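You operate a simulated robot arm through the tools that you are given. There is no shell and no other tool. Be economical: measure what you need, move in short steps, check, and stop when the job is done.

The job below is to be done with a simulated robot arm. You get a single attempt, and the scene is never put back.

## Task
Give the purple and pink yoghurt pots one run in the cool box.
Fine: lid shut before the chill button.

It is judged by the outcome, as a careful person would: the job done as asked, and still so three seconds after it is handed in. It fails if anything else is knocked over, pushed out of place, dropped, spilled or broken. A push-on lid holds only when it is set on centred and level and pressed home; a screw cap is set on level and turned clockwise until tight.

## Robot
A 7-joint arm with a two-finger parallel gripper, fixed in place. Base frame: the origin is at the foot of the arm, x ahead of it, y to its left, z up. Units: mm, rad, N and s.
With the tool pointing down near the work surface it reaches from about 380 to 900 mm from the base axis. Its first joint turns from -2.007 to 2.007 rad. Payload 3.91 kg.
The tool frame sits at the grasp point between the pads (the TCP): z along the fingers, y along the line on which they close. The tips reach 30 mm beyond it. Largest opening 110 mm; finger width 20, thickness 10; the body of the gripper, 48 by 112 mm, starts 55 mm behind the TCP.
Orientation is told as [roll, pitch, yaw] about the base's x, y, z axes, in that order, counted from this pose: with the fingers straight down and closing along the base's y, the tool's x points along the base's -x, its y along +y and its z along -z.

## Interface
- The arm moves only by the tool arm_command. Its argument "motion" is one flat list of numbers, 6 for each row, row after row: the shift along the tool's x, y, z in mm, then the turn, a rotation vector about the tool's x, y, z in rad. In form: [dx, dy, dz, rx, ry, rz, dx, dy, dz, rx, ry, rz, ...]. A call has 1 to 8 rows; each row shifts and turns the commanded pose from where the row before left it, along the tool's axes as they then stand. "claw" is the finger opening in mm, from 0 to 110, set as the call begins (left out, the last holds). Rows are played at 5 a second. More than 50 mm and 0.15 rad between two rows, or a gripper value outside its range, and nothing of the call is played. A pose out of reach is approached as far as the arm can. The call stops where the force on the tool passes 40 N (or 10 N more than at its start, if that is more) or the arm is blocked; 0.2 s more then pass. Each finger travels about 153 mm/s and halts on what it meets, pressing with about 36 N; the grip force reading is that of the motor and also rises with nothing between the fingers. The clock runs only during rows and for 0.2 s after the last one: add rows that do not move to give the fingers time. The reply holds the time, the measured pose of the TCP, the force on the tool along the base axes, the opening and the grip force, in the units named above and with some noise.
- Cameras (640 x 400 px; columns grow to the right, rows downward): "scene" is fixed at [221.1, -651, 1576.7]; the picture's right is [0.87, -0.49, 0.00], its down [-0.29, -0.52, -0.80] and it looks along [0.40, 0.70, -0.59] (base axes); focal length 214 px, centre (320, 200). "wrist" rides on the gripper at [-36, 0, -57] in the tool frame; the picture's right is [0.00, -1.00, 0.00], its down [0.97, 0.00, -0.24] and it looks along [0.24, 0.00, 0.97] (tool axes); focal length 218 px, centre (320, 200). There is no depth. A picture from a camera that has moved, and an enlarged one, comes with that camera's place and axes in the base frame and with its lens.
- snapshot(camera): a new picture of that camera. It takes no simulated time.
- lift_body(by): slides the trunk up (or, below 0, down) by that many mm; the arm rides with it, the base frame stays. It gives what a move gives, with no picture.
- inspect(camera, box): a new picture of the part [left, top, right, bottom] of that camera's present view, enlarged. It takes no simulated time.
- finish_job(): hands the job in; it is judged then, once.

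Go step by step. Nothing tells you positions but the pictures and the camera data: compare them with the known pose of the tool, close in by small moves and look again before you grip or let go. The budget is 120 turns and 76 pictures, counting those below and the enlarged ones. Unless the task says otherwise, let go and move clear before handing in, and close with one line.

The tools are called after "Request:" as a command line: name --argument value ..., lists and objects as JSON in quotes. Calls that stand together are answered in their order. arm_command: Moves the arm, as the interface text tells. Its arguments: {"type":"object","properties":{"motion":{"type":"array","items":{"type":"number"}},"claw":{"type":"number"}},"required":["motion"]} The other tools are called the same way: lift_body (by) slides the trunk up or down; snapshot (camera) takes a picture; inspect (camera, box) takes an enlarged picture of a part of a camera's view; finish_job () hands the job in.

At the start:

```text
time: 0.0
eef_pos: [541.7, 124.1, 1476.9]
ee_rot: [0.0, 0.001, 0.0]
force: [0.3, 0.8, -0.9]
finger_gap: 110.4
grip_force: 0.0
trunk travel left (down, up): [-825.0, 165.0]
```

scene: 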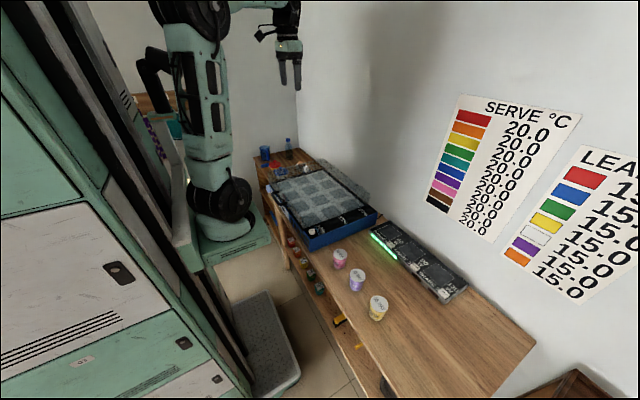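
wrist: 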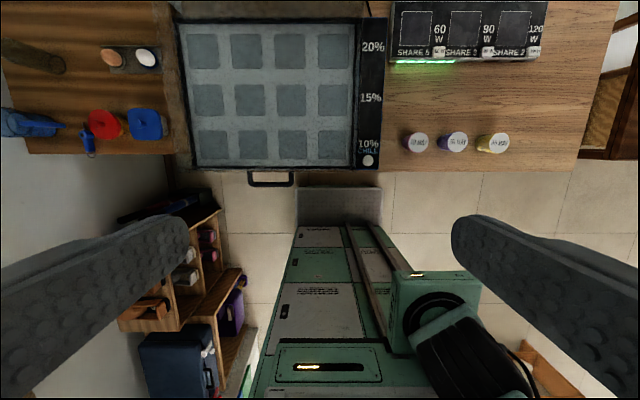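

I see a cool box tray with 12 squares, three pots (pink, purple, yellow), a charging strip and posters on the wall. I'll look closer first.

Request:
inspect --camera "scene" --box '[240, 130, 480, 330]'

Request:
inspect --camera "scene" --box '[420, 80, 640, 310]'

Request:
inspect --camera "wrist" --box '[160, 0, 400, 190]'

Request:
inspect --camera "wrist" --box '[370, 0, 560, 170]'

```text
2.00 times, centred on (360, 230) of scene
camera zoom: at [221.1, -651.0, 1576.7], right [0.87, -0.49, 0.0], down [-0.29, -0.52, -0.8], along [0.4, 0.7, -0.59], focal length 429 px, centre (240, 140)
```

zoom: 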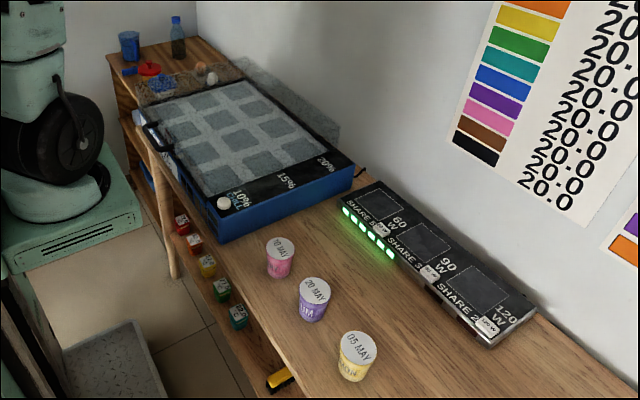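

```text
1.74 times, centred on (530, 195) of scene
camera zoom: at [221.1, -651.0, 1576.7], right [0.87, -0.49, 0.0], down [-0.29, -0.52, -0.8], along [0.4, 0.7, -0.59], focal length 373 px, centre (-45, 209)
```

zoom: 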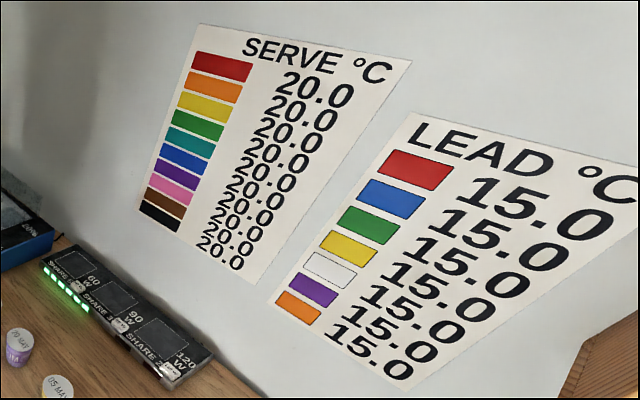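

```text
2.11 times, centred on (280, 95) of wrist
camera zoom: at [577.8, 123.0, 1534.3], right [0.0, -1.0, 0.0], down [-0.97, 0.0, 0.24], along [-0.24, 0.0, -0.97], focal length 460 px, centre (404, 421)
```

zoom: 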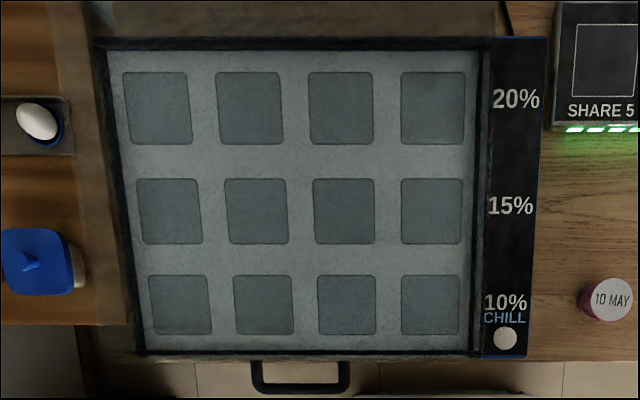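

```text
2.35 times, centred on (465, 85) of wrist
camera zoom: at [577.8, 123.0, 1534.3], right [0.0, -1.0, 0.0], down [-0.97, 0.0, 0.24], along [-0.24, 0.0, -0.97], focal length 514 px, centre (-21, 471)
```

zoom: 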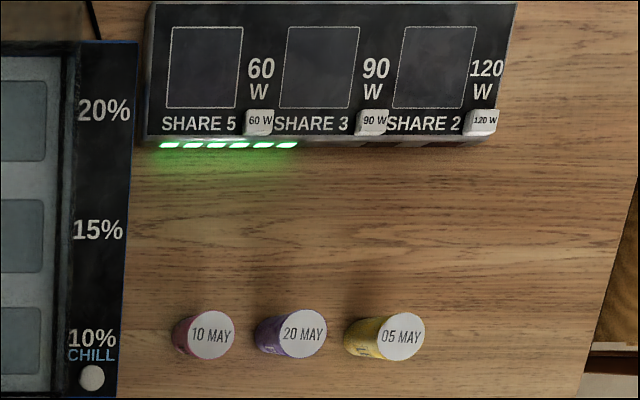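

The lid's state isn't clear from here, so I'll lower the trunk for a closer look.

Request:
lift_body --by -300

Request:
snapshot --camera "wrist"

Request:
inspect --camera "scene" --box '[245, 135, 385, 255]'

```text
time: 3.0
eef_pos: [541.2, 123.4, 1177.0]
ee_rot: [0.001, 0.001, 0.001]
force: [0.8, 1.5, 0.0]
finger_gap: 109.9
grip_force: 0.1
trunk travel left (down, up): [-525.0, 465.0]
```

```text
69 pictures are left
camera wrist: at [577.8, 123.0, 1234.4], right [0.0, -1.0, 0.0], down [-0.97, 0.0, 0.24], along [-0.24, 0.0, -0.97], focal length 218 px, centre (320, 200)
```

wrist: 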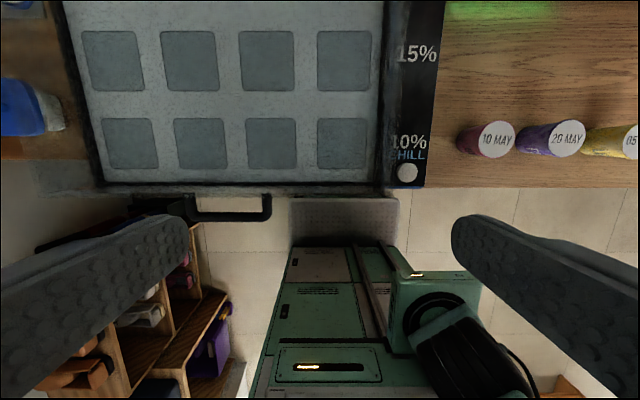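

```text
3.33 times, centred on (315, 195) of scene
camera zoom: at [221.1, -651.0, 1576.7], right [0.87, -0.49, 0.0], down [-0.29, -0.52, -0.8], along [0.4, 0.7, -0.59], focal length 715 px, centre (337, 217)
```

zoom: 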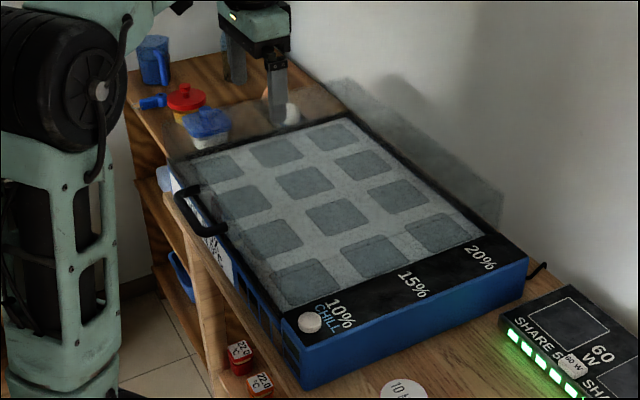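

The cool box seems to have a transparent lid with a handle at about (472, 262, 908). I'll view the box from the side to understand it.

Request:
arm_command --motion '[0, -50, 0, -0.13, 0, 0, 0, -50, 0, -0.13, 0, 0, 0, -50, 0, -0.13, 0, 0, 0, -50, 0, -0.13, 0, 0, 0, -50, 0, -0.13, 0, 0, 0, -50, 0, -0.13, 0, 0, 0, -50, 0, -0.13, 0, 0, 0, -50, 0, -0.13, 0, 0]'

Request:
snapshot --camera "wrist"

Request:
inspect --camera "scene" --box '[245, 135, 385, 255]'

```text
time: 4.8
eef_pos: [539.6, -221.0, 1010.3]
ee_rot: [1.043, -0.003, -0.002]
force: [-0.3, 1.0, 1.0]
finger_gap: 109.9
grip_force: 0.1
trunk travel left (down, up): [-525.0, 465.0]
```

```text
67 pictures are left
camera wrist: at [577.1, -271.1, 1038.7], right [0.0, -0.5, -0.86], down [-0.97, -0.21, 0.12], along [-0.24, 0.84, -0.49], focal length 218 px, centre (320, 200)
```

wrist: 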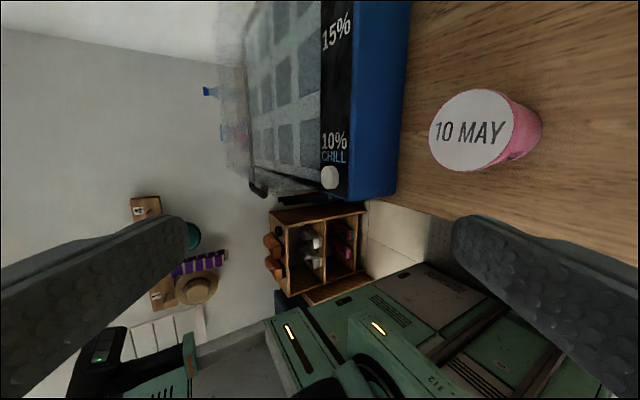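

```text
3.33 times, centred on (315, 195) of scene
camera zoom: at [221.1, -651.0, 1576.7], right [0.87, -0.49, 0.0], down [-0.29, -0.52, -0.8], along [0.4, 0.7, -0.59], focal length 715 px, centre (337, 217)
```

zoom: 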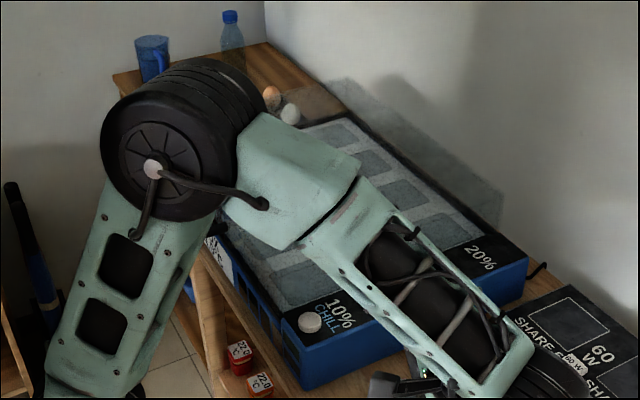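

Request:
inspect --camera "wrist" --box '[180, 0, 420, 220]'

```text
1.82 times, centred on (300, 110) of wrist
camera zoom: at [577.1, -271.1, 1038.7], right [0.0, -0.5, -0.86], down [-0.97, -0.21, 0.12], along [-0.24, 0.84, -0.49], focal length 397 px, centre (356, 364)
```

zoom: 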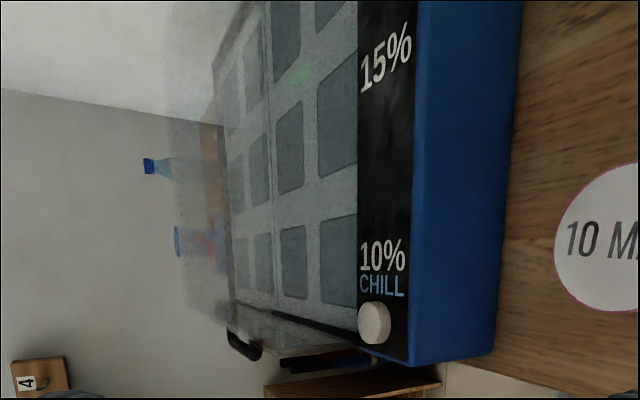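

There is a translucent hood over the plate, shut, with its handle at the front. I'll go back and look at the handle from the front.

Request:
arm_command --motion '[0, 50, 0, 0.13, 0, 0, 0, 50, 0, 0.13, 0, 0, 0, 50, 0, 0.13, 0, 0, 0, 50, 0, 0.13, 0, 0, 0, 50, 0, 0.13, 0, 0, 0, 50, 0, 0.13, 0, 0, 0, 50, 0, 0.13, 0, 0, 0, 50, 0, 0.13, 0, 0]'

Request:
arm_command --motion '[25, 40, 15, 0, 0, 0, 25, 40, 15, 0, 0, 0, 25, 40, 15, 0, 0, 0, 25, 40, 15, 0, 0, 0, 0, 0, 0, 0, -0.15, 0, 0, 0, 0, 0, -0.15, 0, 0, 0, 0, 0, -0.15, 0, 0, 0, 0, 0, -0.15, 0]'

Request:
snapshot --camera "wrist"

```text
time: 6.6
eef_pos: [541.7, 101.9, 1220.0]
ee_rot: [-0.001, -0.003, -0.001]
force: [-1.0, 0.2, 0.3]
finger_gap: 110.1
grip_force: 0.0
trunk travel left (down, up): [-525.0, 465.0]
```

```text
time: 8.4
eef_pos: [442.4, 259.5, 1161.2]
ee_rot: [0.0, -0.603, 0.0]
force: [-0.4, 1.1, -0.4]
finger_gap: 110.0
grip_force: 0.0
trunk travel left (down, up): [-525.0, 465.0]
```

```text
64 pictures are left
camera wrist: at [439.2, 258.3, 1228.3], right [0.0, -1.0, 0.0], down [-0.94, 0.0, -0.35], along [0.35, 0.0, -0.94], focal length 218 px, centre (320, 200)
```

wrist: 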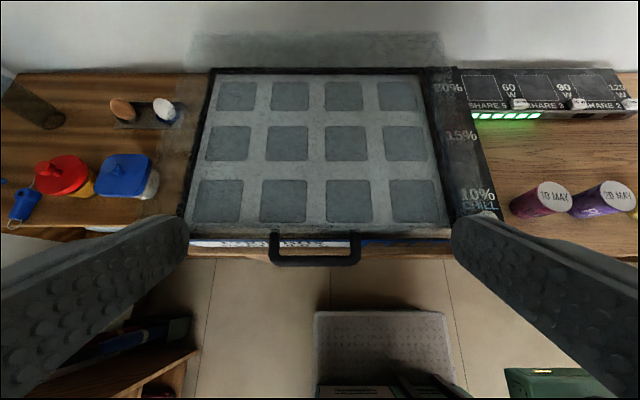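

The hood covers the grid, hinged presumably at the back (x≈872), with the handle bar at about (467, 262, 908). I'll tilt the tool forward and turn it so the fingers close above and below the bar.

Request:
arm_command --motion '[0, 0, 0, 0, -0.13, 0, 0, 0, 0, 0, -0.13, 0, 0, 0, 0, 0, 0, 0.15, 0, 0, 0, 0, 0, 0.15, 0, 0, 0, 0, 0, 0.15, 0, 0, 0, 0, 0, 0.15, 0, 0, 0, 0, 0, 0.15, 0, 0, 0, 0, 0, 0.15]'

Request:
arm_command --motion '[0, 0, 0, 0, 0, 0.15, 0, 0, 0, 0, 0, 0.15, 0, 0, 0, 0, 0, 0.15, 0, 0, 0, 0, 0, 0.15, 0, 0, 0, 0, 0, 0.071]'

Request:
snapshot --camera "wrist"

```text
time: 10.2
eef_pos: [441.1, 259.7, 1158.7]
ee_rot: [0.739, -0.489, -1.096]
force: [-1.0, -0.5, -0.1]
finger_gap: 110.0
grip_force: 0.0
trunk travel left (down, up): [-525.0, 465.0]
```

```text
time: 11.3
eef_pos: [352.7, 286.2, 1186.9]
ee_rot: [0.873, -0.009, -1.285]
force: [9.9, -2.2, 8.1]
finger_gap: 110.0
grip_force: 0.2
out of reach, approached as far as the arm can: row 4
trunk travel left (down, up): [-525.0, 465.0]
stopped in row 5: the force on the tool passed its limit (the readings are from after the stop); the commanded pose is now the measured one
```

```text
63 pictures are left
camera wrist: at [321.5, 237.9, 1224.4], right [-0.61, -0.19, -0.77], down [-0.45, 0.88, 0.15], along [0.65, 0.44, -0.63], focal length 218 px, centre (320, 200)
```

wrist: 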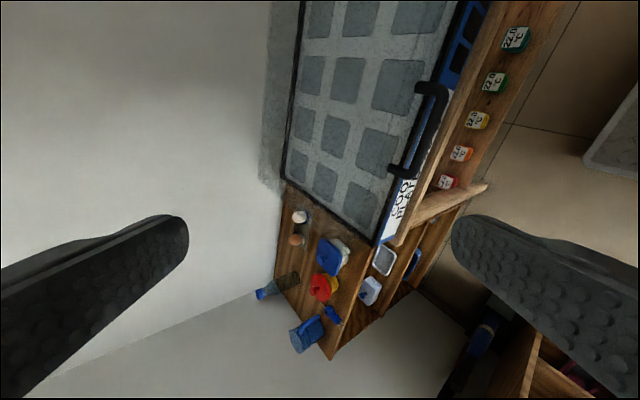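

The turn ran into the arm's limit; I'll read the sign visible on the box front before replanning.

Request:
inspect --camera "wrist" --box '[340, 60, 540, 260]'

Request:
snapshot --camera "scene"

```text
2.00 times, centred on (440, 160) of wrist
camera zoom: at [321.5, 237.9, 1224.4], right [-0.61, -0.19, -0.77], down [-0.45, 0.88, 0.15], along [0.65, 0.44, -0.63], focal length 436 px, centre (80, 280)
```

zoom: 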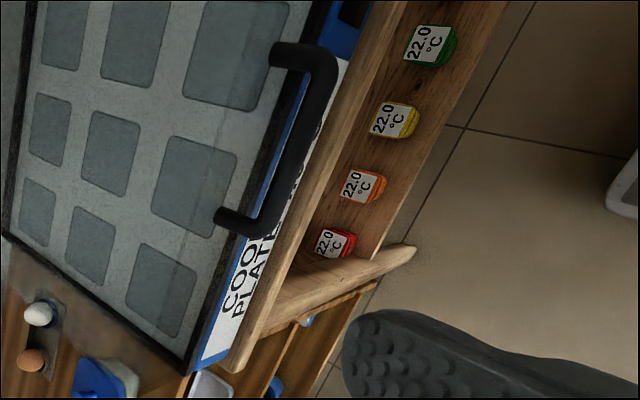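

```text
61 pictures are left
```

scene: 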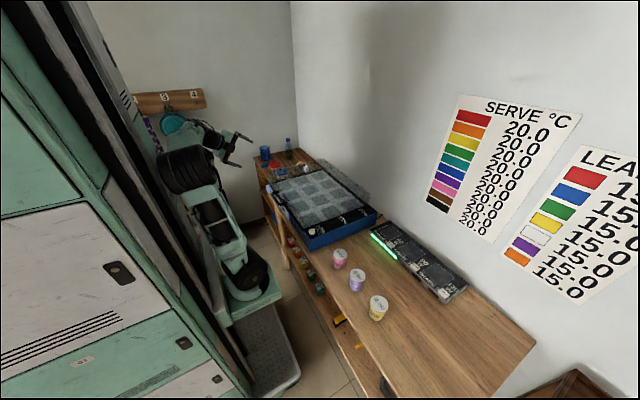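

I couldn't yaw 90° here; instead I'll undo the turn and lift the handle bar from underneath with closed fingers. On the way I'll read the front sign.

Request:
arm_command --motion '[0, 0, 30, 0, 0, -0.15, 0, 0, 30, 0, 0, -0.15, 0, 0, 30, 0, 0, -0.15, 0, 0, 0, 0, 0, -0.15, 0, 0, 0, 0, 0, -0.15, 0, 0, 0, 0, 0, -0.15, 0, 0, 0, 0, 0, -0.15, 0, 0, 0, 0, 0, -0.15]' --claw 0

Request:
snapshot --camera "wrist"

```text
time: 13.1
eef_pos: [418.5, 307.0, 1130.4]
ee_rot: [0.404, -0.798, -0.251]
force: [0.7, 0.7, 0.8]
finger_gap: 0.0
grip_force: 36.0
trunk travel left (down, up): [-525.0, 465.0]
```

```text
60 pictures are left
camera wrist: at [401.6, 286.1, 1193.8], right [0.04, -0.96, -0.27], down [-0.83, 0.12, -0.54], along [0.55, 0.25, -0.79], focal length 218 px, centre (320, 200)
```

wrist: 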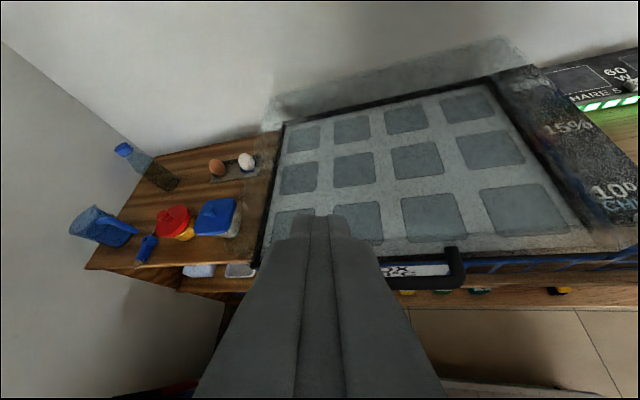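

I'll level the tool's orientation and come down in front of the handle.

Request:
arm_command --motion '[0, 0, 0, 0.105, -0.015, -0.088, 0, 0, 0, 0.105, -0.015, -0.088, 34.4, -11.3, 25.2, 0, 0, 0, 34.4, -11.3, 25.2, 0, 0, 0, 34.4, -11.3, 25.2, 0, 0, 0, 34.4, -11.3, 25.2, 0, 0, 0]'

Request:
snapshot --camera "wrist"

Request:
inspect --camera "scene" --box '[225, 135, 365, 255]'

```text
time: 14.5
eef_pos: [410.7, 259.6, 955.8]
ee_rot: [0.006, -0.866, -0.016]
force: [0.1, -0.3, -0.9]
finger_gap: 0.0
grip_force: 36.2
trunk travel left (down, up): [-525.0, 465.0]
```

```text
59 pictures are left
camera wrist: at [390.9, 257.4, 1021.0], right [-0.01, -1.0, 0.0], down [-0.81, 0.01, -0.58], along [0.58, 0.0, -0.81], focal length 218 px, centre (320, 200)
```

wrist: 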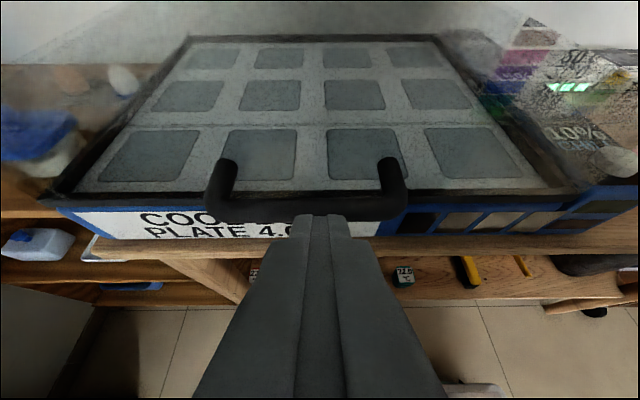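

```text
3.33 times, centred on (295, 195) of scene
camera zoom: at [221.1, -651.0, 1576.7], right [0.87, -0.49, 0.0], down [-0.29, -0.52, -0.8], along [0.4, 0.7, -0.59], focal length 715 px, centre (403, 217)
```

zoom: 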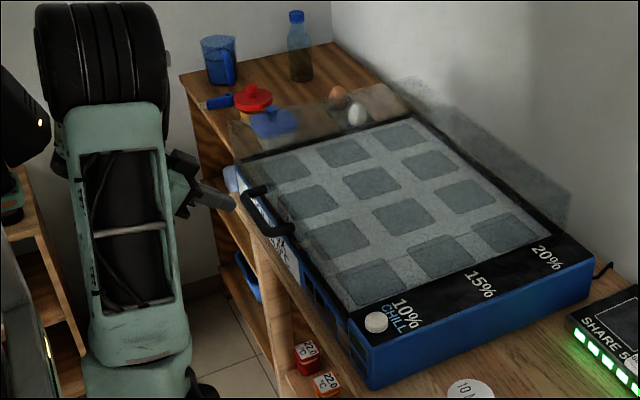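

The sign reads "COOL BOX PLATE 4.0 °C"; the row labels are chill rates. Now I'll put the closed fingertips under the handle bar.

Request:
arm_command --motion '[25, 1, 16, 0, 0, 0, 25, 1, 16, 0, 0, 0, -12.4, 0, 14.5, 0, 0, 0, -12.4, 0, 14.5, 0, 0, 0]'

Request:
snapshot --camera "wrist"

```text
time: 15.5
eef_pos: [434.9, 262.9, 897.7]
ee_rot: [0.001, -0.862, 0.004]
force: [0.5, 0.1, 0.1]
finger_gap: 0.0
grip_force: 36.1
trunk travel left (down, up): [-525.0, 465.0]
```

```text
57 pictures are left
camera wrist: at [416.6, 261.6, 962.9], right [0.01, -1.0, 0.0], down [-0.81, 0.0, -0.58], along [0.58, 0.0, -0.81], focal length 218 px, centre (320, 200)
```

wrist: 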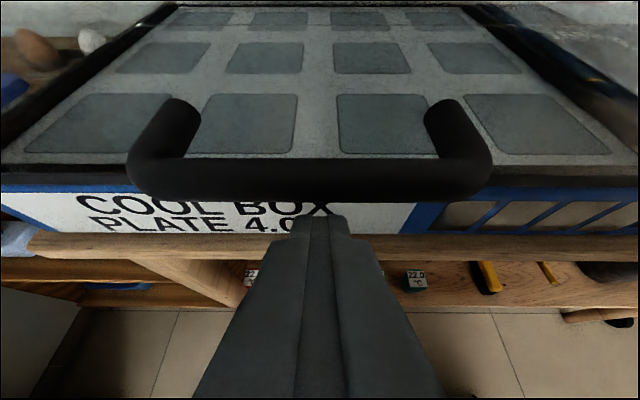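

Tip is just under the bar. I'll lift along the estimated hinge arc, first about 24°.

Request:
arm_command --motion '[-11.7, 0, 2.6, 0, 0, 0, -36, 0, -25, 0, 0.063, 0, -37, 0, -23.4, 0, 0.063, 0, -37.8, 0, -22, 0, 0.063, 0, -38.9, 0, -20.3, 0, 0.063, 0]'

Request:
snapshot --camera "wrist"

Request:
snapshot --camera "scene"

```text
time: 16.7
eef_pos: [488.8, 264.3, 1075.7]
ee_rot: [0.004, -0.611, 0.001]
force: [-2.3, 1.7, -2.5]
finger_gap: 0.0
grip_force: 36.4
trunk travel left (down, up): [-525.0, 465.0]
```

```text
56 pictures are left
camera wrist: at [486.5, 262.5, 1142.4], right [0.0, -1.0, 0.0], down [-0.93, 0.0, -0.36], along [0.36, 0.0, -0.93], focal length 218 px, centre (320, 200)
```

wrist: 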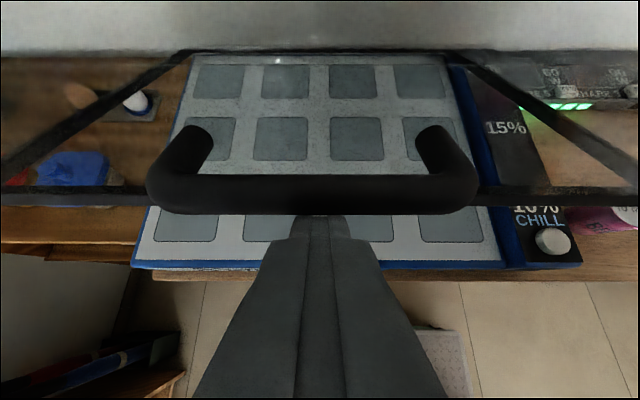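

```text
55 pictures are left
```

scene: 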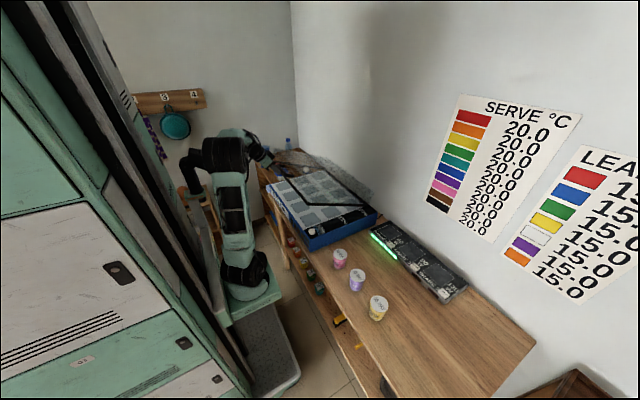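

The lid swings up on a rear hinge, riding the fingers. Continuing the arc.

Request:
arm_command --motion '[-39.6, 0, -18.8, 0, 0.063, 0, -40.4, 0, -17.4, 0, 0.063, 0, -40.8, 0, -15.4, 0, 0.063, 0, -41.5, 0, -13.8, 0, 0.063, 0, -41.8, 0, -12.2, 0, 0.063, 0]'

Request:
snapshot --camera "wrist"

```text
time: 17.9
eef_pos: [633.1, 261.4, 1234.7]
ee_rot: [-0.003, -0.295, 0.003]
force: [0.2, 0.4, 0.5]
finger_gap: 0.2
grip_force: 36.1
trunk travel left (down, up): [-525.0, 465.0]
```

```text
54 pictures are left
camera wrist: at [651.1, 260.2, 1300.3], right [0.0, -1.0, 0.0], down [-1.0, 0.0, -0.05], along [0.05, 0.0, -1.0], focal length 218 px, centre (320, 200)
```

wrist: 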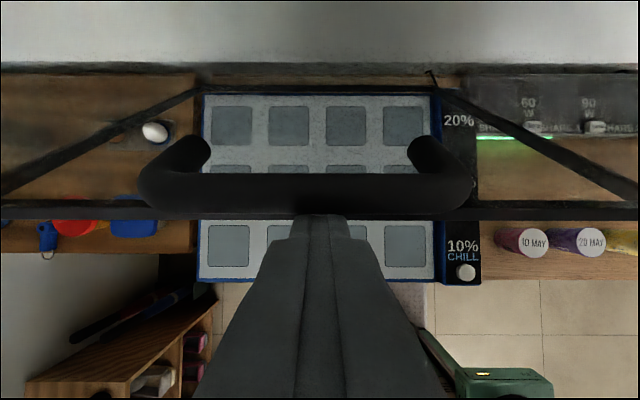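

Request:
arm_command --motion '[-42.5, 0, -10.5, 0, 0.063, 0, -42.7, 0, -8.7, 0, 0.063, 0, -43.2, 0, -6.9, 0, 0.063, 0, -43.1, 0, -5, 0, 0.063, 0]'

Request:
snapshot --camera "wrist"

Request:
snapshot --camera "scene"

```text
time: 18.9
eef_pos: [667.1, 223.1, 1211.6]
ee_rot: [-0.001, -0.158, 0.004]
force: [-0.1, 3.8, -1.3]
finger_gap: 0.2
grip_force: 36.1
out of reach, approached as far as the arm can: row 1, 2, 3, 4
trunk travel left (down, up): [-525.0, 465.0]
```

```text
53 pictures are left
camera wrist: at [694.6, 221.7, 1273.4], right [0.01, -1.0, 0.0], down [-1.0, -0.01, 0.09], along [-0.09, 0.0, -1.0], focal length 218 px, centre (320, 200)
```

wrist: 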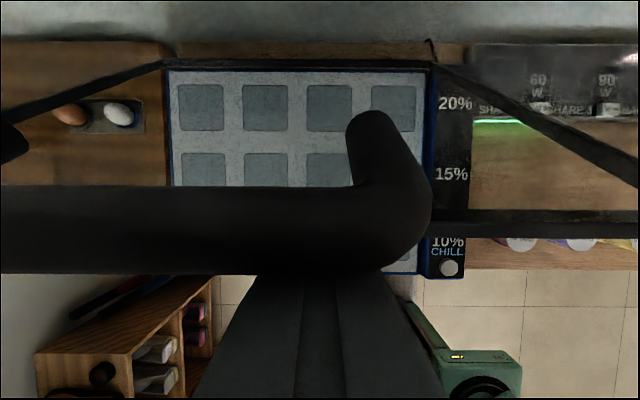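

```text
52 pictures are left
```

scene: 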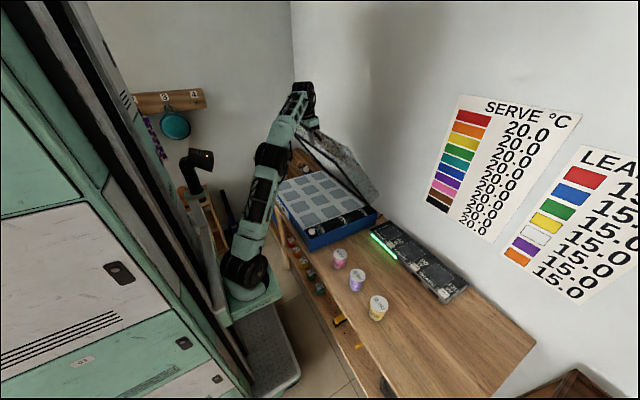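

The arm is at full stretch with the trunk this low. I'll check how the commanded pose stands now.

Request:
arm_command --motion '[10, 0, 0, 0, 0, 0]'

```text
time: 19.3
eef_pos: [657.1, 220.3, 1208.6]
ee_rot: [0.001, -0.154, 0.003]
force: [-0.1, 0.9, -0.4]
finger_gap: 0.0
grip_force: 36.5
trunk travel left (down, up): [-525.0, 465.0]
```

Request:
arm_command --motion '[15, 0, 0, 0, 0, 0, 0, 0, 0, 0, 0, 0]'

Request:
snapshot --camera "wrist"

```text
time: 19.9
eef_pos: [641.0, 220.5, 1207.1]
ee_rot: [0.002, -0.153, 0.003]
force: [-0.6, -0.1, 0.7]
finger_gap: 0.0
grip_force: 36.4
trunk travel left (down, up): [-525.0, 465.0]
```

```text
51 pictures are left
camera wrist: at [668.7, 218.6, 1269.8], right [0.0, -1.0, 0.0], down [-1.0, 0.0, 0.09], along [-0.09, 0.0, -1.0], focal length 218 px, centre (320, 200)
```

wrist: 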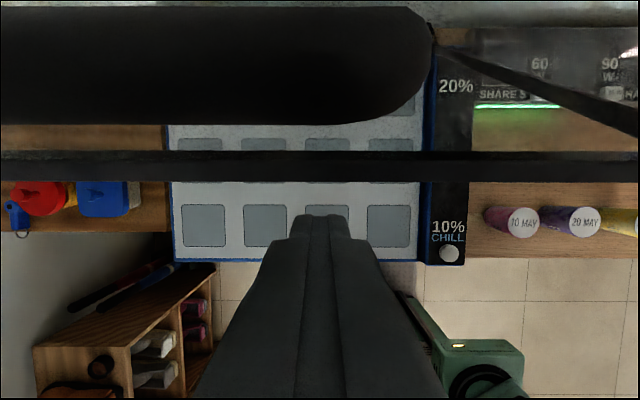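

The lid holds itself at about 58°, which clears the front row. Now I'll level the tool and move over to the pots.

Request:
arm_command --motion '[40, 0, 0, 0, 0.15, 0, 0, -49, 0, 0, 0, 0, 0, -49, 0, 0, 0, 0, 0, -49, 0, 0, 0, 0, 0, -49, 0, 0, 0, 0, 0, -49, 0, 0, 0, 0, 0, -49, 0, 0, 0, 0, 0, -49, 0, 0, 0, 0]' --claw 90

Request:
lift_body --by -150

Request:
snapshot --camera "wrist"

Request:
snapshot --camera "scene"

```text
time: 21.7
eef_pos: [600.8, -121.2, 1200.5]
ee_rot: [0.003, -0.003, 0.004]
force: [0.0, 0.8, 0.5]
finger_gap: 90.1
grip_force: 0.1
trunk travel left (down, up): [-525.0, 465.0]
```

```text
time: 23.5
eef_pos: [601.7, -120.1, 1050.0]
ee_rot: [0.001, -0.005, 0.0]
force: [0.2, 0.0, 0.7]
finger_gap: 89.9
grip_force: 0.1
trunk travel left (down, up): [-375.0, 615.0]
```

```text
50 pictures are left
camera wrist: at [637.7, -122.3, 1108.6], right [0.0, -1.0, 0.0], down [-0.97, 0.0, 0.24], along [-0.24, 0.0, -0.97], focal length 218 px, centre (320, 200)
```

wrist: 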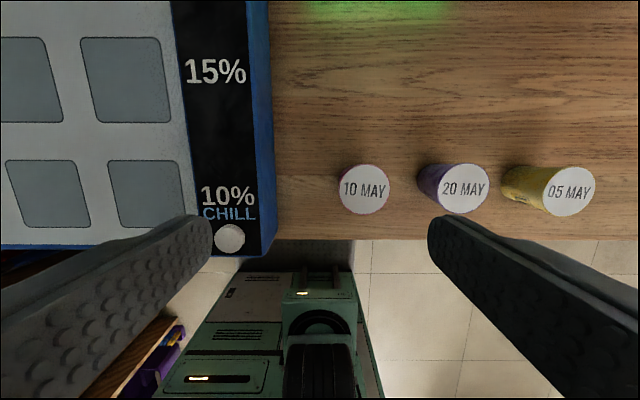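

```text
49 pictures are left
```

scene: 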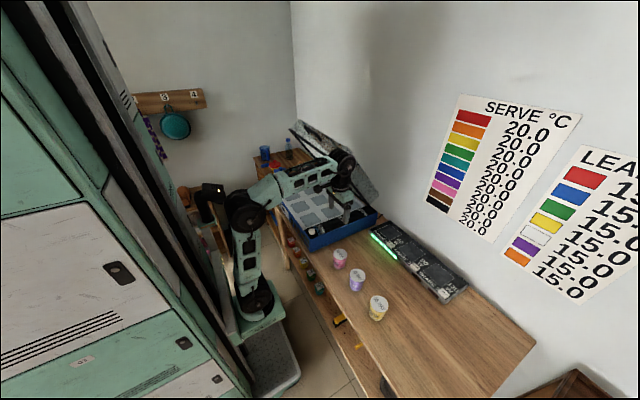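

The lid is standing well open by itself. Now I'll close in above the pink pot (about (587, -175), lid top ~850).

Request:
arm_command --motion '[7.3, -27, 35, 0, 0, 0, 7.3, -27, 35, 0, 0, 0, 0, 0, 30, 0, 0, 0]'

Request:
snapshot --camera "wrist"

Request:
inspect --camera "scene" --box '[265, 110, 425, 340]'

```text
time: 24.3
eef_pos: [587.4, -176.6, 951.2]
ee_rot: [0.001, -0.005, 0.003]
force: [0.2, 0.9, -0.3]
finger_gap: 90.0
grip_force: 0.1
trunk travel left (down, up): [-375.0, 615.0]
```

```text
48 pictures are left
camera wrist: at [623.9, -178.1, 1008.6], right [0.0, -1.0, 0.0], down [-0.97, 0.0, 0.23], along [-0.23, 0.0, -0.97], focal length 218 px, centre (320, 200)
```

wrist: 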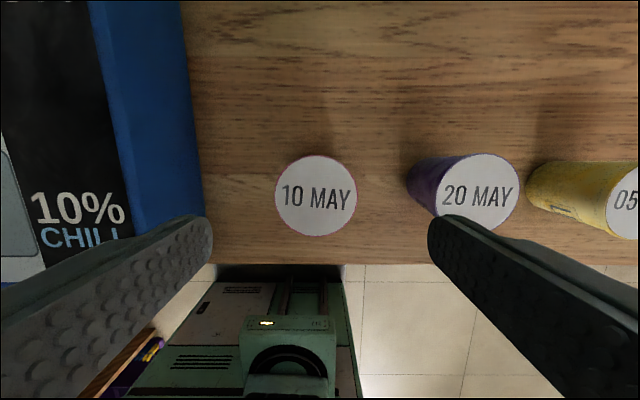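

```text
1.74 times, centred on (345, 225) of scene
camera zoom: at [221.1, -651.0, 1576.7], right [0.87, -0.49, 0.0], down [-0.29, -0.52, -0.8], along [0.4, 0.7, -0.59], focal length 373 px, centre (276, 156)
```

zoom: 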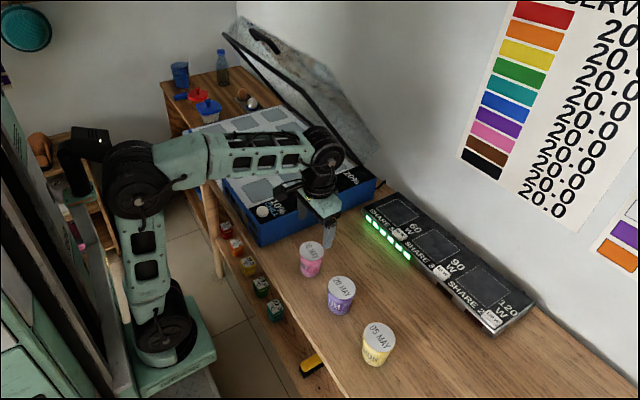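

Pink pot is centred near (590.6, -175). Descend and grip.

Request:
arm_command --motion '[-3.2, 1.4, 42, 0, 0, 0, 0, 0, 42, 0, 0, 0, 0, 0, 41, 0, 0, 0]'

Request:
arm_command --motion '[0, 0, 0, 0, 0, 0, 0, 0, 0, 0, 0, 0, 0, 0, 0, 0, 0, 0]' --claw 45

Request:
snapshot --camera "wrist"

```text
time: 25.1
eef_pos: [594.4, -172.7, 824.5]
ee_rot: [0.001, -0.006, -0.001]
force: [0.7, 0.0, -0.3]
finger_gap: 89.9
grip_force: 0.1
trunk travel left (down, up): [-375.0, 615.0]
```

```text
time: 25.9
eef_pos: [593.9, -172.4, 827.1]
ee_rot: [0.003, -0.005, 0.001]
force: [0.0, -0.3, 0.0]
finger_gap: 61.0
grip_force: 36.1
trunk travel left (down, up): [-375.0, 615.0]
```

```text
46 pictures are left
camera wrist: at [629.5, -174.1, 883.6], right [0.0, -1.0, 0.0], down [-0.97, 0.0, 0.24], along [-0.24, 0.0, -0.97], focal length 218 px, centre (320, 200)
```

wrist: 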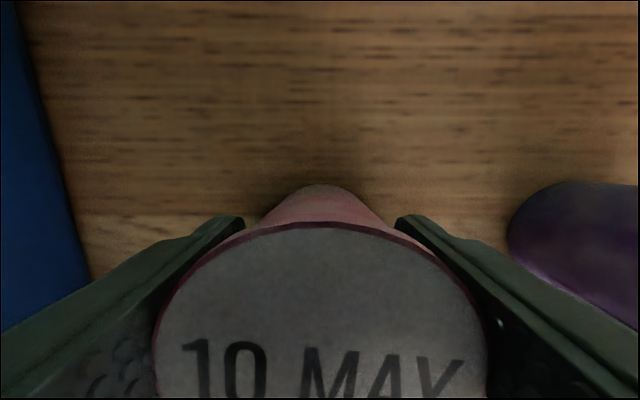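

Pink pot is held (61 mm). Lift and carry over the front row.

Request:
arm_command --motion '[0, 0, -50, 0, 0, 0, 0, 0, -50, 0, 0, 0, 0, 0, -50, 0, 0, 0, 0, 0, -20, 0, 0, 0]'

Request:
arm_command --motion '[0, 47, 0, 0, 0, 0, 0, 47, 0, 0, 0, 0, 0, 47, 0, 0, 0, 0, 0, 47, 0, 0, 0, 0, 0, 47, 0, 0, 0, 0, 0, 47, 0, 0, 0, 0, 0, 47, 0, 0, 0, 0, 0, 47, 0, 0, 0, 0]'

Request:
snapshot --camera "wrist"

Request:
inspect --camera "scene" --box '[245, 115, 405, 255]'

```text
time: 26.9
eef_pos: [590.3, -175.2, 996.9]
ee_rot: [0.001, -0.004, 0.0]
force: [-0.3, -0.7, -2.2]
finger_gap: 61.0
grip_force: 35.4
trunk travel left (down, up): [-375.0, 615.0]
```

```text
time: 28.7
eef_pos: [590.8, 202.8, 994.0]
ee_rot: [0.0, -0.006, 0.0]
force: [1.0, 0.4, -2.0]
finger_gap: 61.0
grip_force: 35.9
trunk travel left (down, up): [-375.0, 615.0]
```

```text
45 pictures are left
camera wrist: at [627.4, 201.2, 1053.3], right [0.0, -1.0, 0.0], down [-0.97, 0.0, 0.24], along [-0.24, 0.0, -0.97], focal length 218 px, centre (320, 200)
```

wrist: 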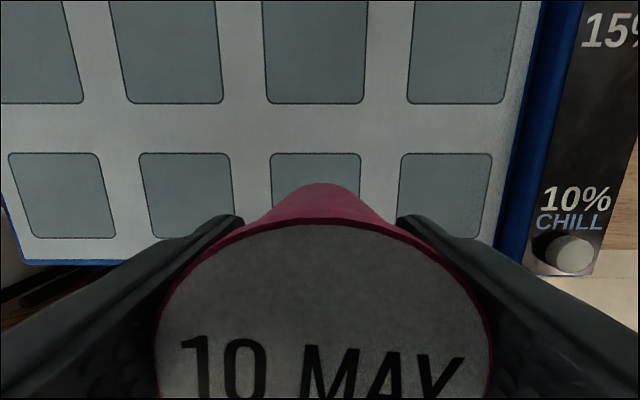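

```text
2.86 times, centred on (325, 185) of scene
camera zoom: at [221.1, -651.0, 1576.7], right [0.87, -0.49, 0.0], down [-0.29, -0.52, -0.8], along [0.4, 0.7, -0.59], focal length 613 px, centre (306, 243)
```

zoom: 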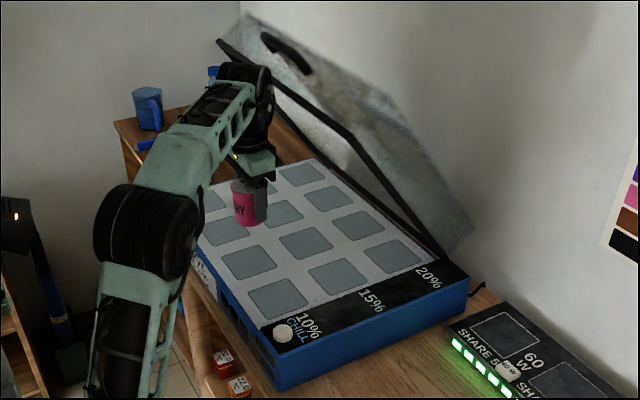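

The square under the pot is centred around (585, 205). I'll descend to just above the plate, then feel for contact.

Request:
arm_command --motion '[3, 2, 30, 0, 0, 0, 0, 0, 30, 0, 0, 0]'

Request:
inspect --camera "scene" --box '[265, 160, 345, 240]'

```text
time: 29.3
eef_pos: [587.1, 205.5, 936.0]
ee_rot: [0.001, -0.006, 0.003]
force: [0.3, 0.0, -0.9]
finger_gap: 61.0
grip_force: 35.9
trunk travel left (down, up): [-375.0, 615.0]
```

```text
5.00 times, centred on (305, 200) of scene
camera zoom: at [221.1, -651.0, 1576.7], right [0.87, -0.49, 0.0], down [-0.29, -0.52, -0.8], along [0.4, 0.7, -0.59], focal length 1072 px, centre (395, 200)
```

zoom: 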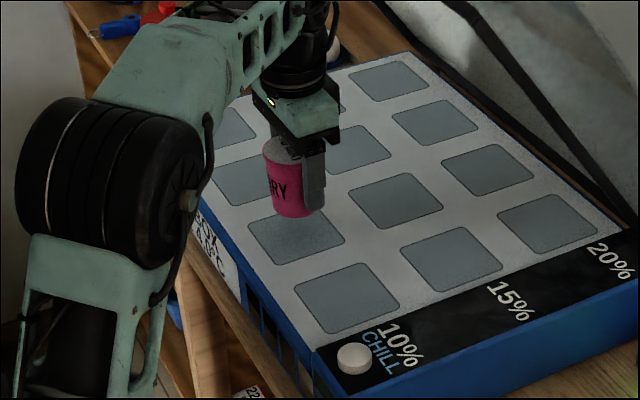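

Request:
arm_command --motion '[0, 0, 15, 0, 0, 0, 0, 0, 11, 0, 0, 0]'

Request:
arm_command --motion '[0, 0, 4, 0, 0, 0]'

Request:
arm_command --motion '[0, 0, 3, 0, 0, 0]'

Request:
inspect --camera "scene" --box '[265, 160, 345, 240]'

```text
time: 29.9
eef_pos: [586.5, 204.8, 911.0]
ee_rot: [0.002, -0.005, 0.001]
force: [-0.6, -0.9, -1.4]
finger_gap: 60.7
grip_force: 36.1
trunk travel left (down, up): [-375.0, 615.0]
```

```text
time: 30.3
eef_pos: [586.1, 205.2, 907.8]
ee_rot: [0.002, -0.003, 0.002]
force: [0.1, 0.3, -1.3]
finger_gap: 61.0
grip_force: 36.1
trunk travel left (down, up): [-375.0, 615.0]
```

```text
time: 30.7
eef_pos: [586.2, 204.7, 903.5]
ee_rot: [0.0, -0.004, 0.001]
force: [0.0, -0.6, -2.1]
finger_gap: 61.0
grip_force: 35.8
trunk travel left (down, up): [-375.0, 615.0]
```

```text
5.00 times, centred on (305, 200) of scene
camera zoom: at [221.1, -651.0, 1576.7], right [0.87, -0.49, 0.0], down [-0.29, -0.52, -0.8], along [0.4, 0.7, -0.59], focal length 1072 px, centre (395, 200)
```

zoom: 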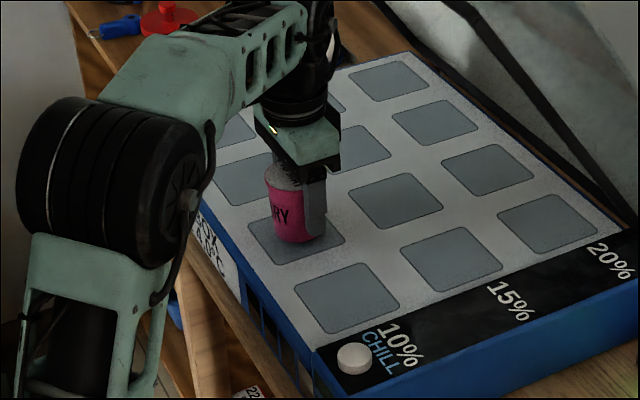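

Nearly down; feeling the last few millimetres.

Request:
arm_command --motion '[0, 0, 2.5, 0, 0, 0]'

Request:
arm_command --motion '[0, 0, 2, 0, 0, 0]'

```text
time: 31.1
eef_pos: [587.2, 206.4, 901.2]
ee_rot: [0.002, -0.004, 0.001]
force: [0.2, -0.1, -1.5]
finger_gap: 60.9
grip_force: 36.1
trunk travel left (down, up): [-375.0, 615.0]
```

```text
time: 31.5
eef_pos: [586.7, 204.6, 898.6]
ee_rot: [0.001, -0.005, 0.002]
force: [-0.2, 1.2, -1.4]
finger_gap: 60.5
grip_force: 36.0
trunk travel left (down, up): [-375.0, 615.0]
```

Request:
arm_command --motion '[0, 0, 2, 0, 0, 0]'

Request:
arm_command --motion '[0, 0, 2, 0, 0, 0]'

Request:
arm_command --motion '[0, 0, 2, 0, 0, 0]'

Request:
inspect --camera "scene" --box '[280, 175, 330, 225]'

```text
time: 31.9
eef_pos: [586.1, 203.6, 896.9]
ee_rot: [0.002, -0.004, 0.001]
force: [-0.5, 0.0, -1.2]
finger_gap: 61.0
grip_force: 36.0
trunk travel left (down, up): [-375.0, 615.0]
```

```text
time: 32.3
eef_pos: [586.3, 205.5, 896.4]
ee_rot: [0.004, -0.004, 0.002]
force: [1.3, -0.6, 4.1]
finger_gap: 61.0
grip_force: 35.8
trunk travel left (down, up): [-375.0, 615.0]
```

```text
time: 32.7
eef_pos: [585.9, 205.4, 894.1]
ee_rot: [0.006, -0.007, 0.004]
force: [0.1, -0.9, 23.9]
finger_gap: 61.0
grip_force: 36.0
trunk travel left (down, up): [-375.0, 615.0]
```

```text
8.00 times, centred on (305, 200) of scene
camera zoom: at [221.1, -651.0, 1576.7], right [0.87, -0.49, 0.0], down [-0.29, -0.52, -0.8], along [0.4, 0.7, -0.59], focal length 1716 px, centre (440, 200)
```

zoom: 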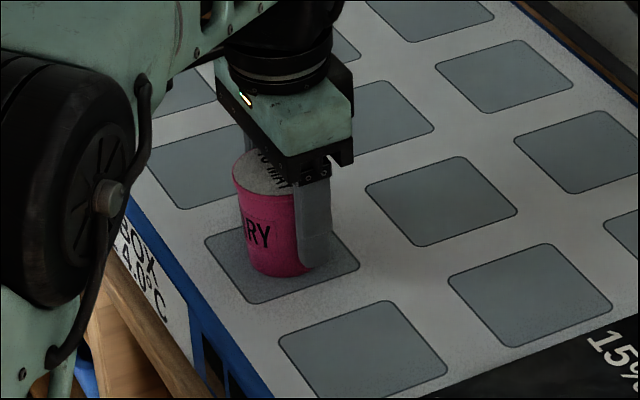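

Contact. Ease off 2 mm, release and rise.

Request:
arm_command --motion '[0, 0, -2.3, 0, 0, 0]'

Request:
arm_command --motion '[0, 0, 0, 0, 0, 0, 0, 0, 0, 0, 0, 0]' --claw 90

Request:
arm_command --motion '[0, 0, -30, 0, 0, 0, 0, 0, -50, 0, 0, 0, 0, 0, -50, 0, 0, 0]'

Request:
snapshot --camera "wrist"

```text
time: 33.1
eef_pos: [588.6, 205.8, 895.5]
ee_rot: [0.002, -0.005, 0.001]
force: [2.1, -0.8, 13.3]
finger_gap: 60.9
grip_force: 35.9
trunk travel left (down, up): [-375.0, 615.0]
```

```text
time: 33.7
eef_pos: [587.4, 205.3, 895.2]
ee_rot: [0.002, -0.003, 0.001]
force: [-0.6, -0.2, 0.1]
finger_gap: 89.8
grip_force: 0.0
trunk travel left (down, up): [-375.0, 615.0]
```

```text
time: 34.5
eef_pos: [586.8, 204.4, 1024.8]
ee_rot: [0.002, -0.003, 0.004]
force: [-0.9, 0.0, -0.6]
finger_gap: 89.9
grip_force: 0.0
trunk travel left (down, up): [-375.0, 615.0]
```

```text
40 pictures are left
camera wrist: at [622.9, 202.0, 1082.7], right [0.0, -1.0, 0.0], down [-0.97, 0.0, 0.24], along [-0.24, 0.0, -0.97], focal length 218 px, centre (320, 200)
```

wrist: 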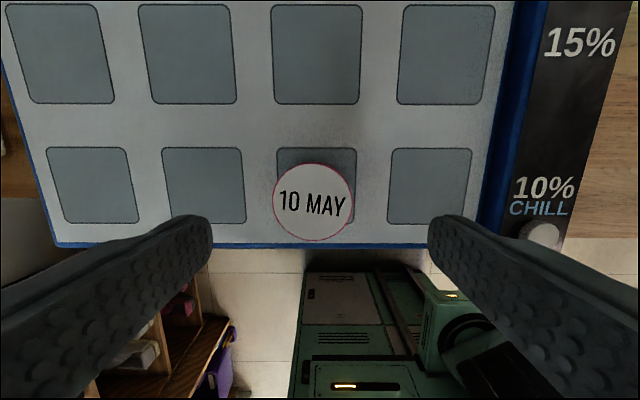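

Pink stands in its square. Now to the purple pot at about (591, -292).

Request:
arm_command --motion '[0, -49.6, 0, 0, 0, 0, 0, -49.6, 0, 0, 0, 0, 0, -49.6, 0, 0, 0, 0, 0, -49.6, 0, 0, 0, 0, 0, -49.6, 0, 0, 0, 0, 0, -49.6, 0, 0, 0, 0, 0, -49.6, 0, 0, 0, 0, 0, -49.6, 0, 0, 0, 0]'

Request:
arm_command --motion '[0, -49.6, 0, 0, 0, 0, -4, -49.6, 0, 0, 0, 0, 0, 0, 35, 0, 0, 0, 0, 0, 35, 0, 0, 0]'

Request:
snapshot --camera "wrist"

```text
time: 36.3
eef_pos: [587.2, -192.2, 1024.3]
ee_rot: [0.003, -0.005, 0.004]
force: [-0.2, -0.8, -0.3]
finger_gap: 90.2
grip_force: 0.0
trunk travel left (down, up): [-375.0, 615.0]
```

```text
time: 37.3
eef_pos: [591.6, -291.0, 954.1]
ee_rot: [0.001, -0.004, 0.002]
force: [-0.3, -0.5, 0.2]
finger_gap: 90.0
grip_force: 0.1
trunk travel left (down, up): [-375.0, 615.0]
```

```text
39 pictures are left
camera wrist: at [627.7, -293.0, 1011.2], right [0.0, -1.0, 0.0], down [-0.97, 0.0, 0.24], along [-0.24, 0.0, -0.97], focal length 218 px, centre (320, 200)
```

wrist: 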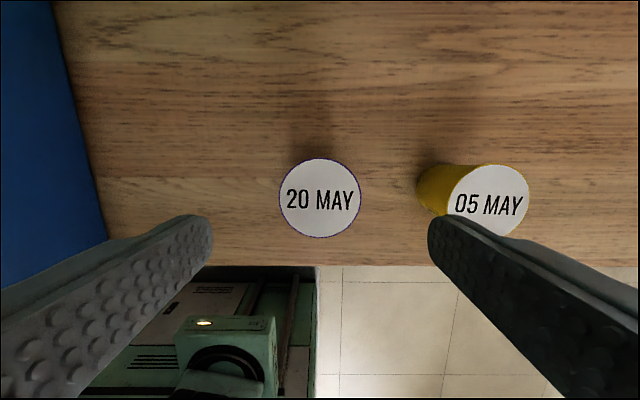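

Request:
arm_command --motion '[0, -1, 43, 0, 0, 0, 0, 0, 43, 0, 0, 0, 0, 0, 42, 0, 0, 0]'

Request:
arm_command --motion '[0, 0, 0, 0, 0, 0, 0, 0, 0, 0, 0, 0, 0, 0, 0, 0, 0, 0]' --claw 45

Request:
arm_command --motion '[0, 0, -50, 0, 0, 0, 0, 0, -50, 0, 0, 0, 0, 0, -50, 0, 0, 0, 0, 0, -20, 0, 0, 0]'

Request:
snapshot --camera "wrist"

```text
time: 38.1
eef_pos: [592.0, -289.9, 826.5]
ee_rot: [0.002, -0.004, 0.002]
force: [-0.9, -0.2, -0.4]
finger_gap: 90.0
grip_force: 0.0
trunk travel left (down, up): [-375.0, 615.0]
```

```text
time: 38.9
eef_pos: [593.7, -290.7, 825.3]
ee_rot: [0.001, -0.004, 0.002]
force: [-0.3, 0.4, 0.9]
finger_gap: 60.8
grip_force: 36.2
trunk travel left (down, up): [-375.0, 615.0]
```

```text
time: 39.9
eef_pos: [593.3, -292.1, 996.8]
ee_rot: [0.0, -0.002, 0.001]
force: [-1.1, 0.2, -2.1]
finger_gap: 61.1
grip_force: 36.2
trunk travel left (down, up): [-375.0, 615.0]
```

```text
38 pictures are left
camera wrist: at [628.8, -292.3, 1054.5], right [0.0, -1.0, 0.0], down [-0.97, 0.0, 0.24], along [-0.24, 0.0, -0.97], focal length 218 px, centre (320, 200)
```

wrist: 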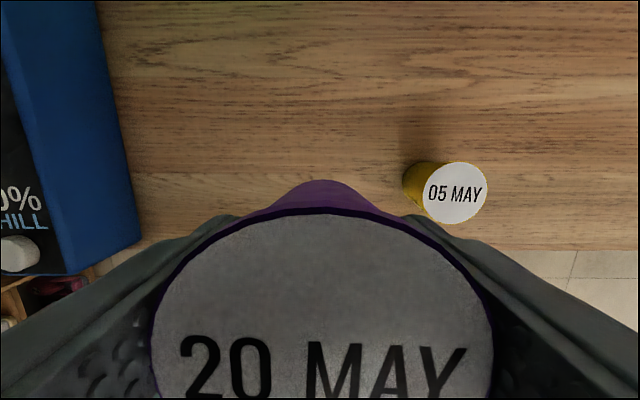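

Purple held. Carry to the right-hand square of the front row (≈(583, 85)).

Request:
arm_command --motion '[0, 47, 0, 0, 0, 0, 0, 47, 0, 0, 0, 0, 0, 47, 0, 0, 0, 0, 0, 47, 0, 0, 0, 0, 0, 47, 0, 0, 0, 0, 0, 47, 0, 0, 0, 0, 5, 47, 0, 0, 0, 0, 0, 47, 0, 0, 0, 0]'

Request:
arm_command --motion '[0, 0, 40, 0, 0, 0, 0, 0, 40, 0, 0, 0]'

Request:
snapshot --camera "wrist"

Request:
inspect --camera "scene" --box '[265, 165, 345, 245]'

```text
time: 41.7
eef_pos: [583.2, 82.7, 996.1]
ee_rot: [0.001, -0.005, 0.001]
force: [-0.9, 0.5, -1.6]
finger_gap: 61.0
grip_force: 36.3
trunk travel left (down, up): [-375.0, 615.0]
```

```text
time: 42.3
eef_pos: [582.8, 83.0, 916.9]
ee_rot: [0.001, -0.005, 0.003]
force: [-0.2, 0.6, -1.4]
finger_gap: 61.0
grip_force: 35.9
trunk travel left (down, up): [-375.0, 615.0]
```

```text
37 pictures are left
camera wrist: at [619.0, 81.9, 974.7], right [0.0, -1.0, 0.0], down [-0.97, 0.0, 0.24], along [-0.24, 0.0, -0.97], focal length 218 px, centre (320, 200)
```

wrist: 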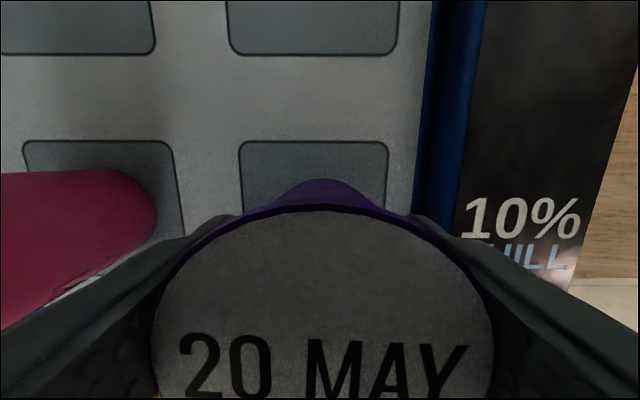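

```text
5.00 times, centred on (305, 205) of scene
camera zoom: at [221.1, -651.0, 1576.7], right [0.87, -0.49, 0.0], down [-0.29, -0.52, -0.8], along [0.4, 0.7, -0.59], focal length 1072 px, centre (395, 175)
```

zoom: 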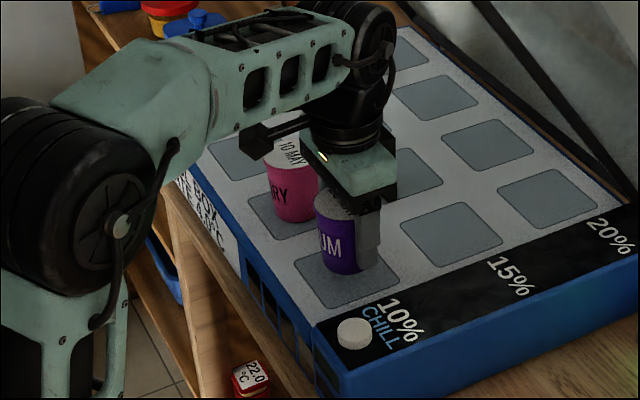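

Request:
arm_command --motion '[-1, 2, 16, 0, 0, 0]'

Request:
arm_command --motion '[0, 0, 3, 0, 0, 0]'

Request:
arm_command --motion '[0, 0, 2, 0, 0, 0]'

```text
time: 42.7
eef_pos: [585.2, 85.5, 900.5]
ee_rot: [0.002, -0.005, 0.005]
force: [-0.8, 0.2, -1.1]
finger_gap: 60.7
grip_force: 36.0
trunk travel left (down, up): [-375.0, 615.0]
```

```text
time: 43.1
eef_pos: [585.4, 86.3, 897.4]
ee_rot: [0.001, -0.005, 0.001]
force: [-0.2, 0.8, -0.6]
finger_gap: 60.9
grip_force: 35.7
trunk travel left (down, up): [-375.0, 615.0]
```

```text
time: 43.5
eef_pos: [587.5, 85.8, 896.3]
ee_rot: [0.002, -0.002, 0.002]
force: [0.0, 0.4, -2.1]
finger_gap: 60.9
grip_force: 36.0
trunk travel left (down, up): [-375.0, 615.0]
```

Request:
arm_command --motion '[0, 0, 1.5, 0, 0, 0]'

```text
time: 43.9
eef_pos: [585.5, 84.6, 896.3]
ee_rot: [0.002, -0.008, 0.003]
force: [-1.6, 0.0, 9.4]
finger_gap: 60.9
grip_force: 35.8
trunk travel left (down, up): [-375.0, 615.0]
```

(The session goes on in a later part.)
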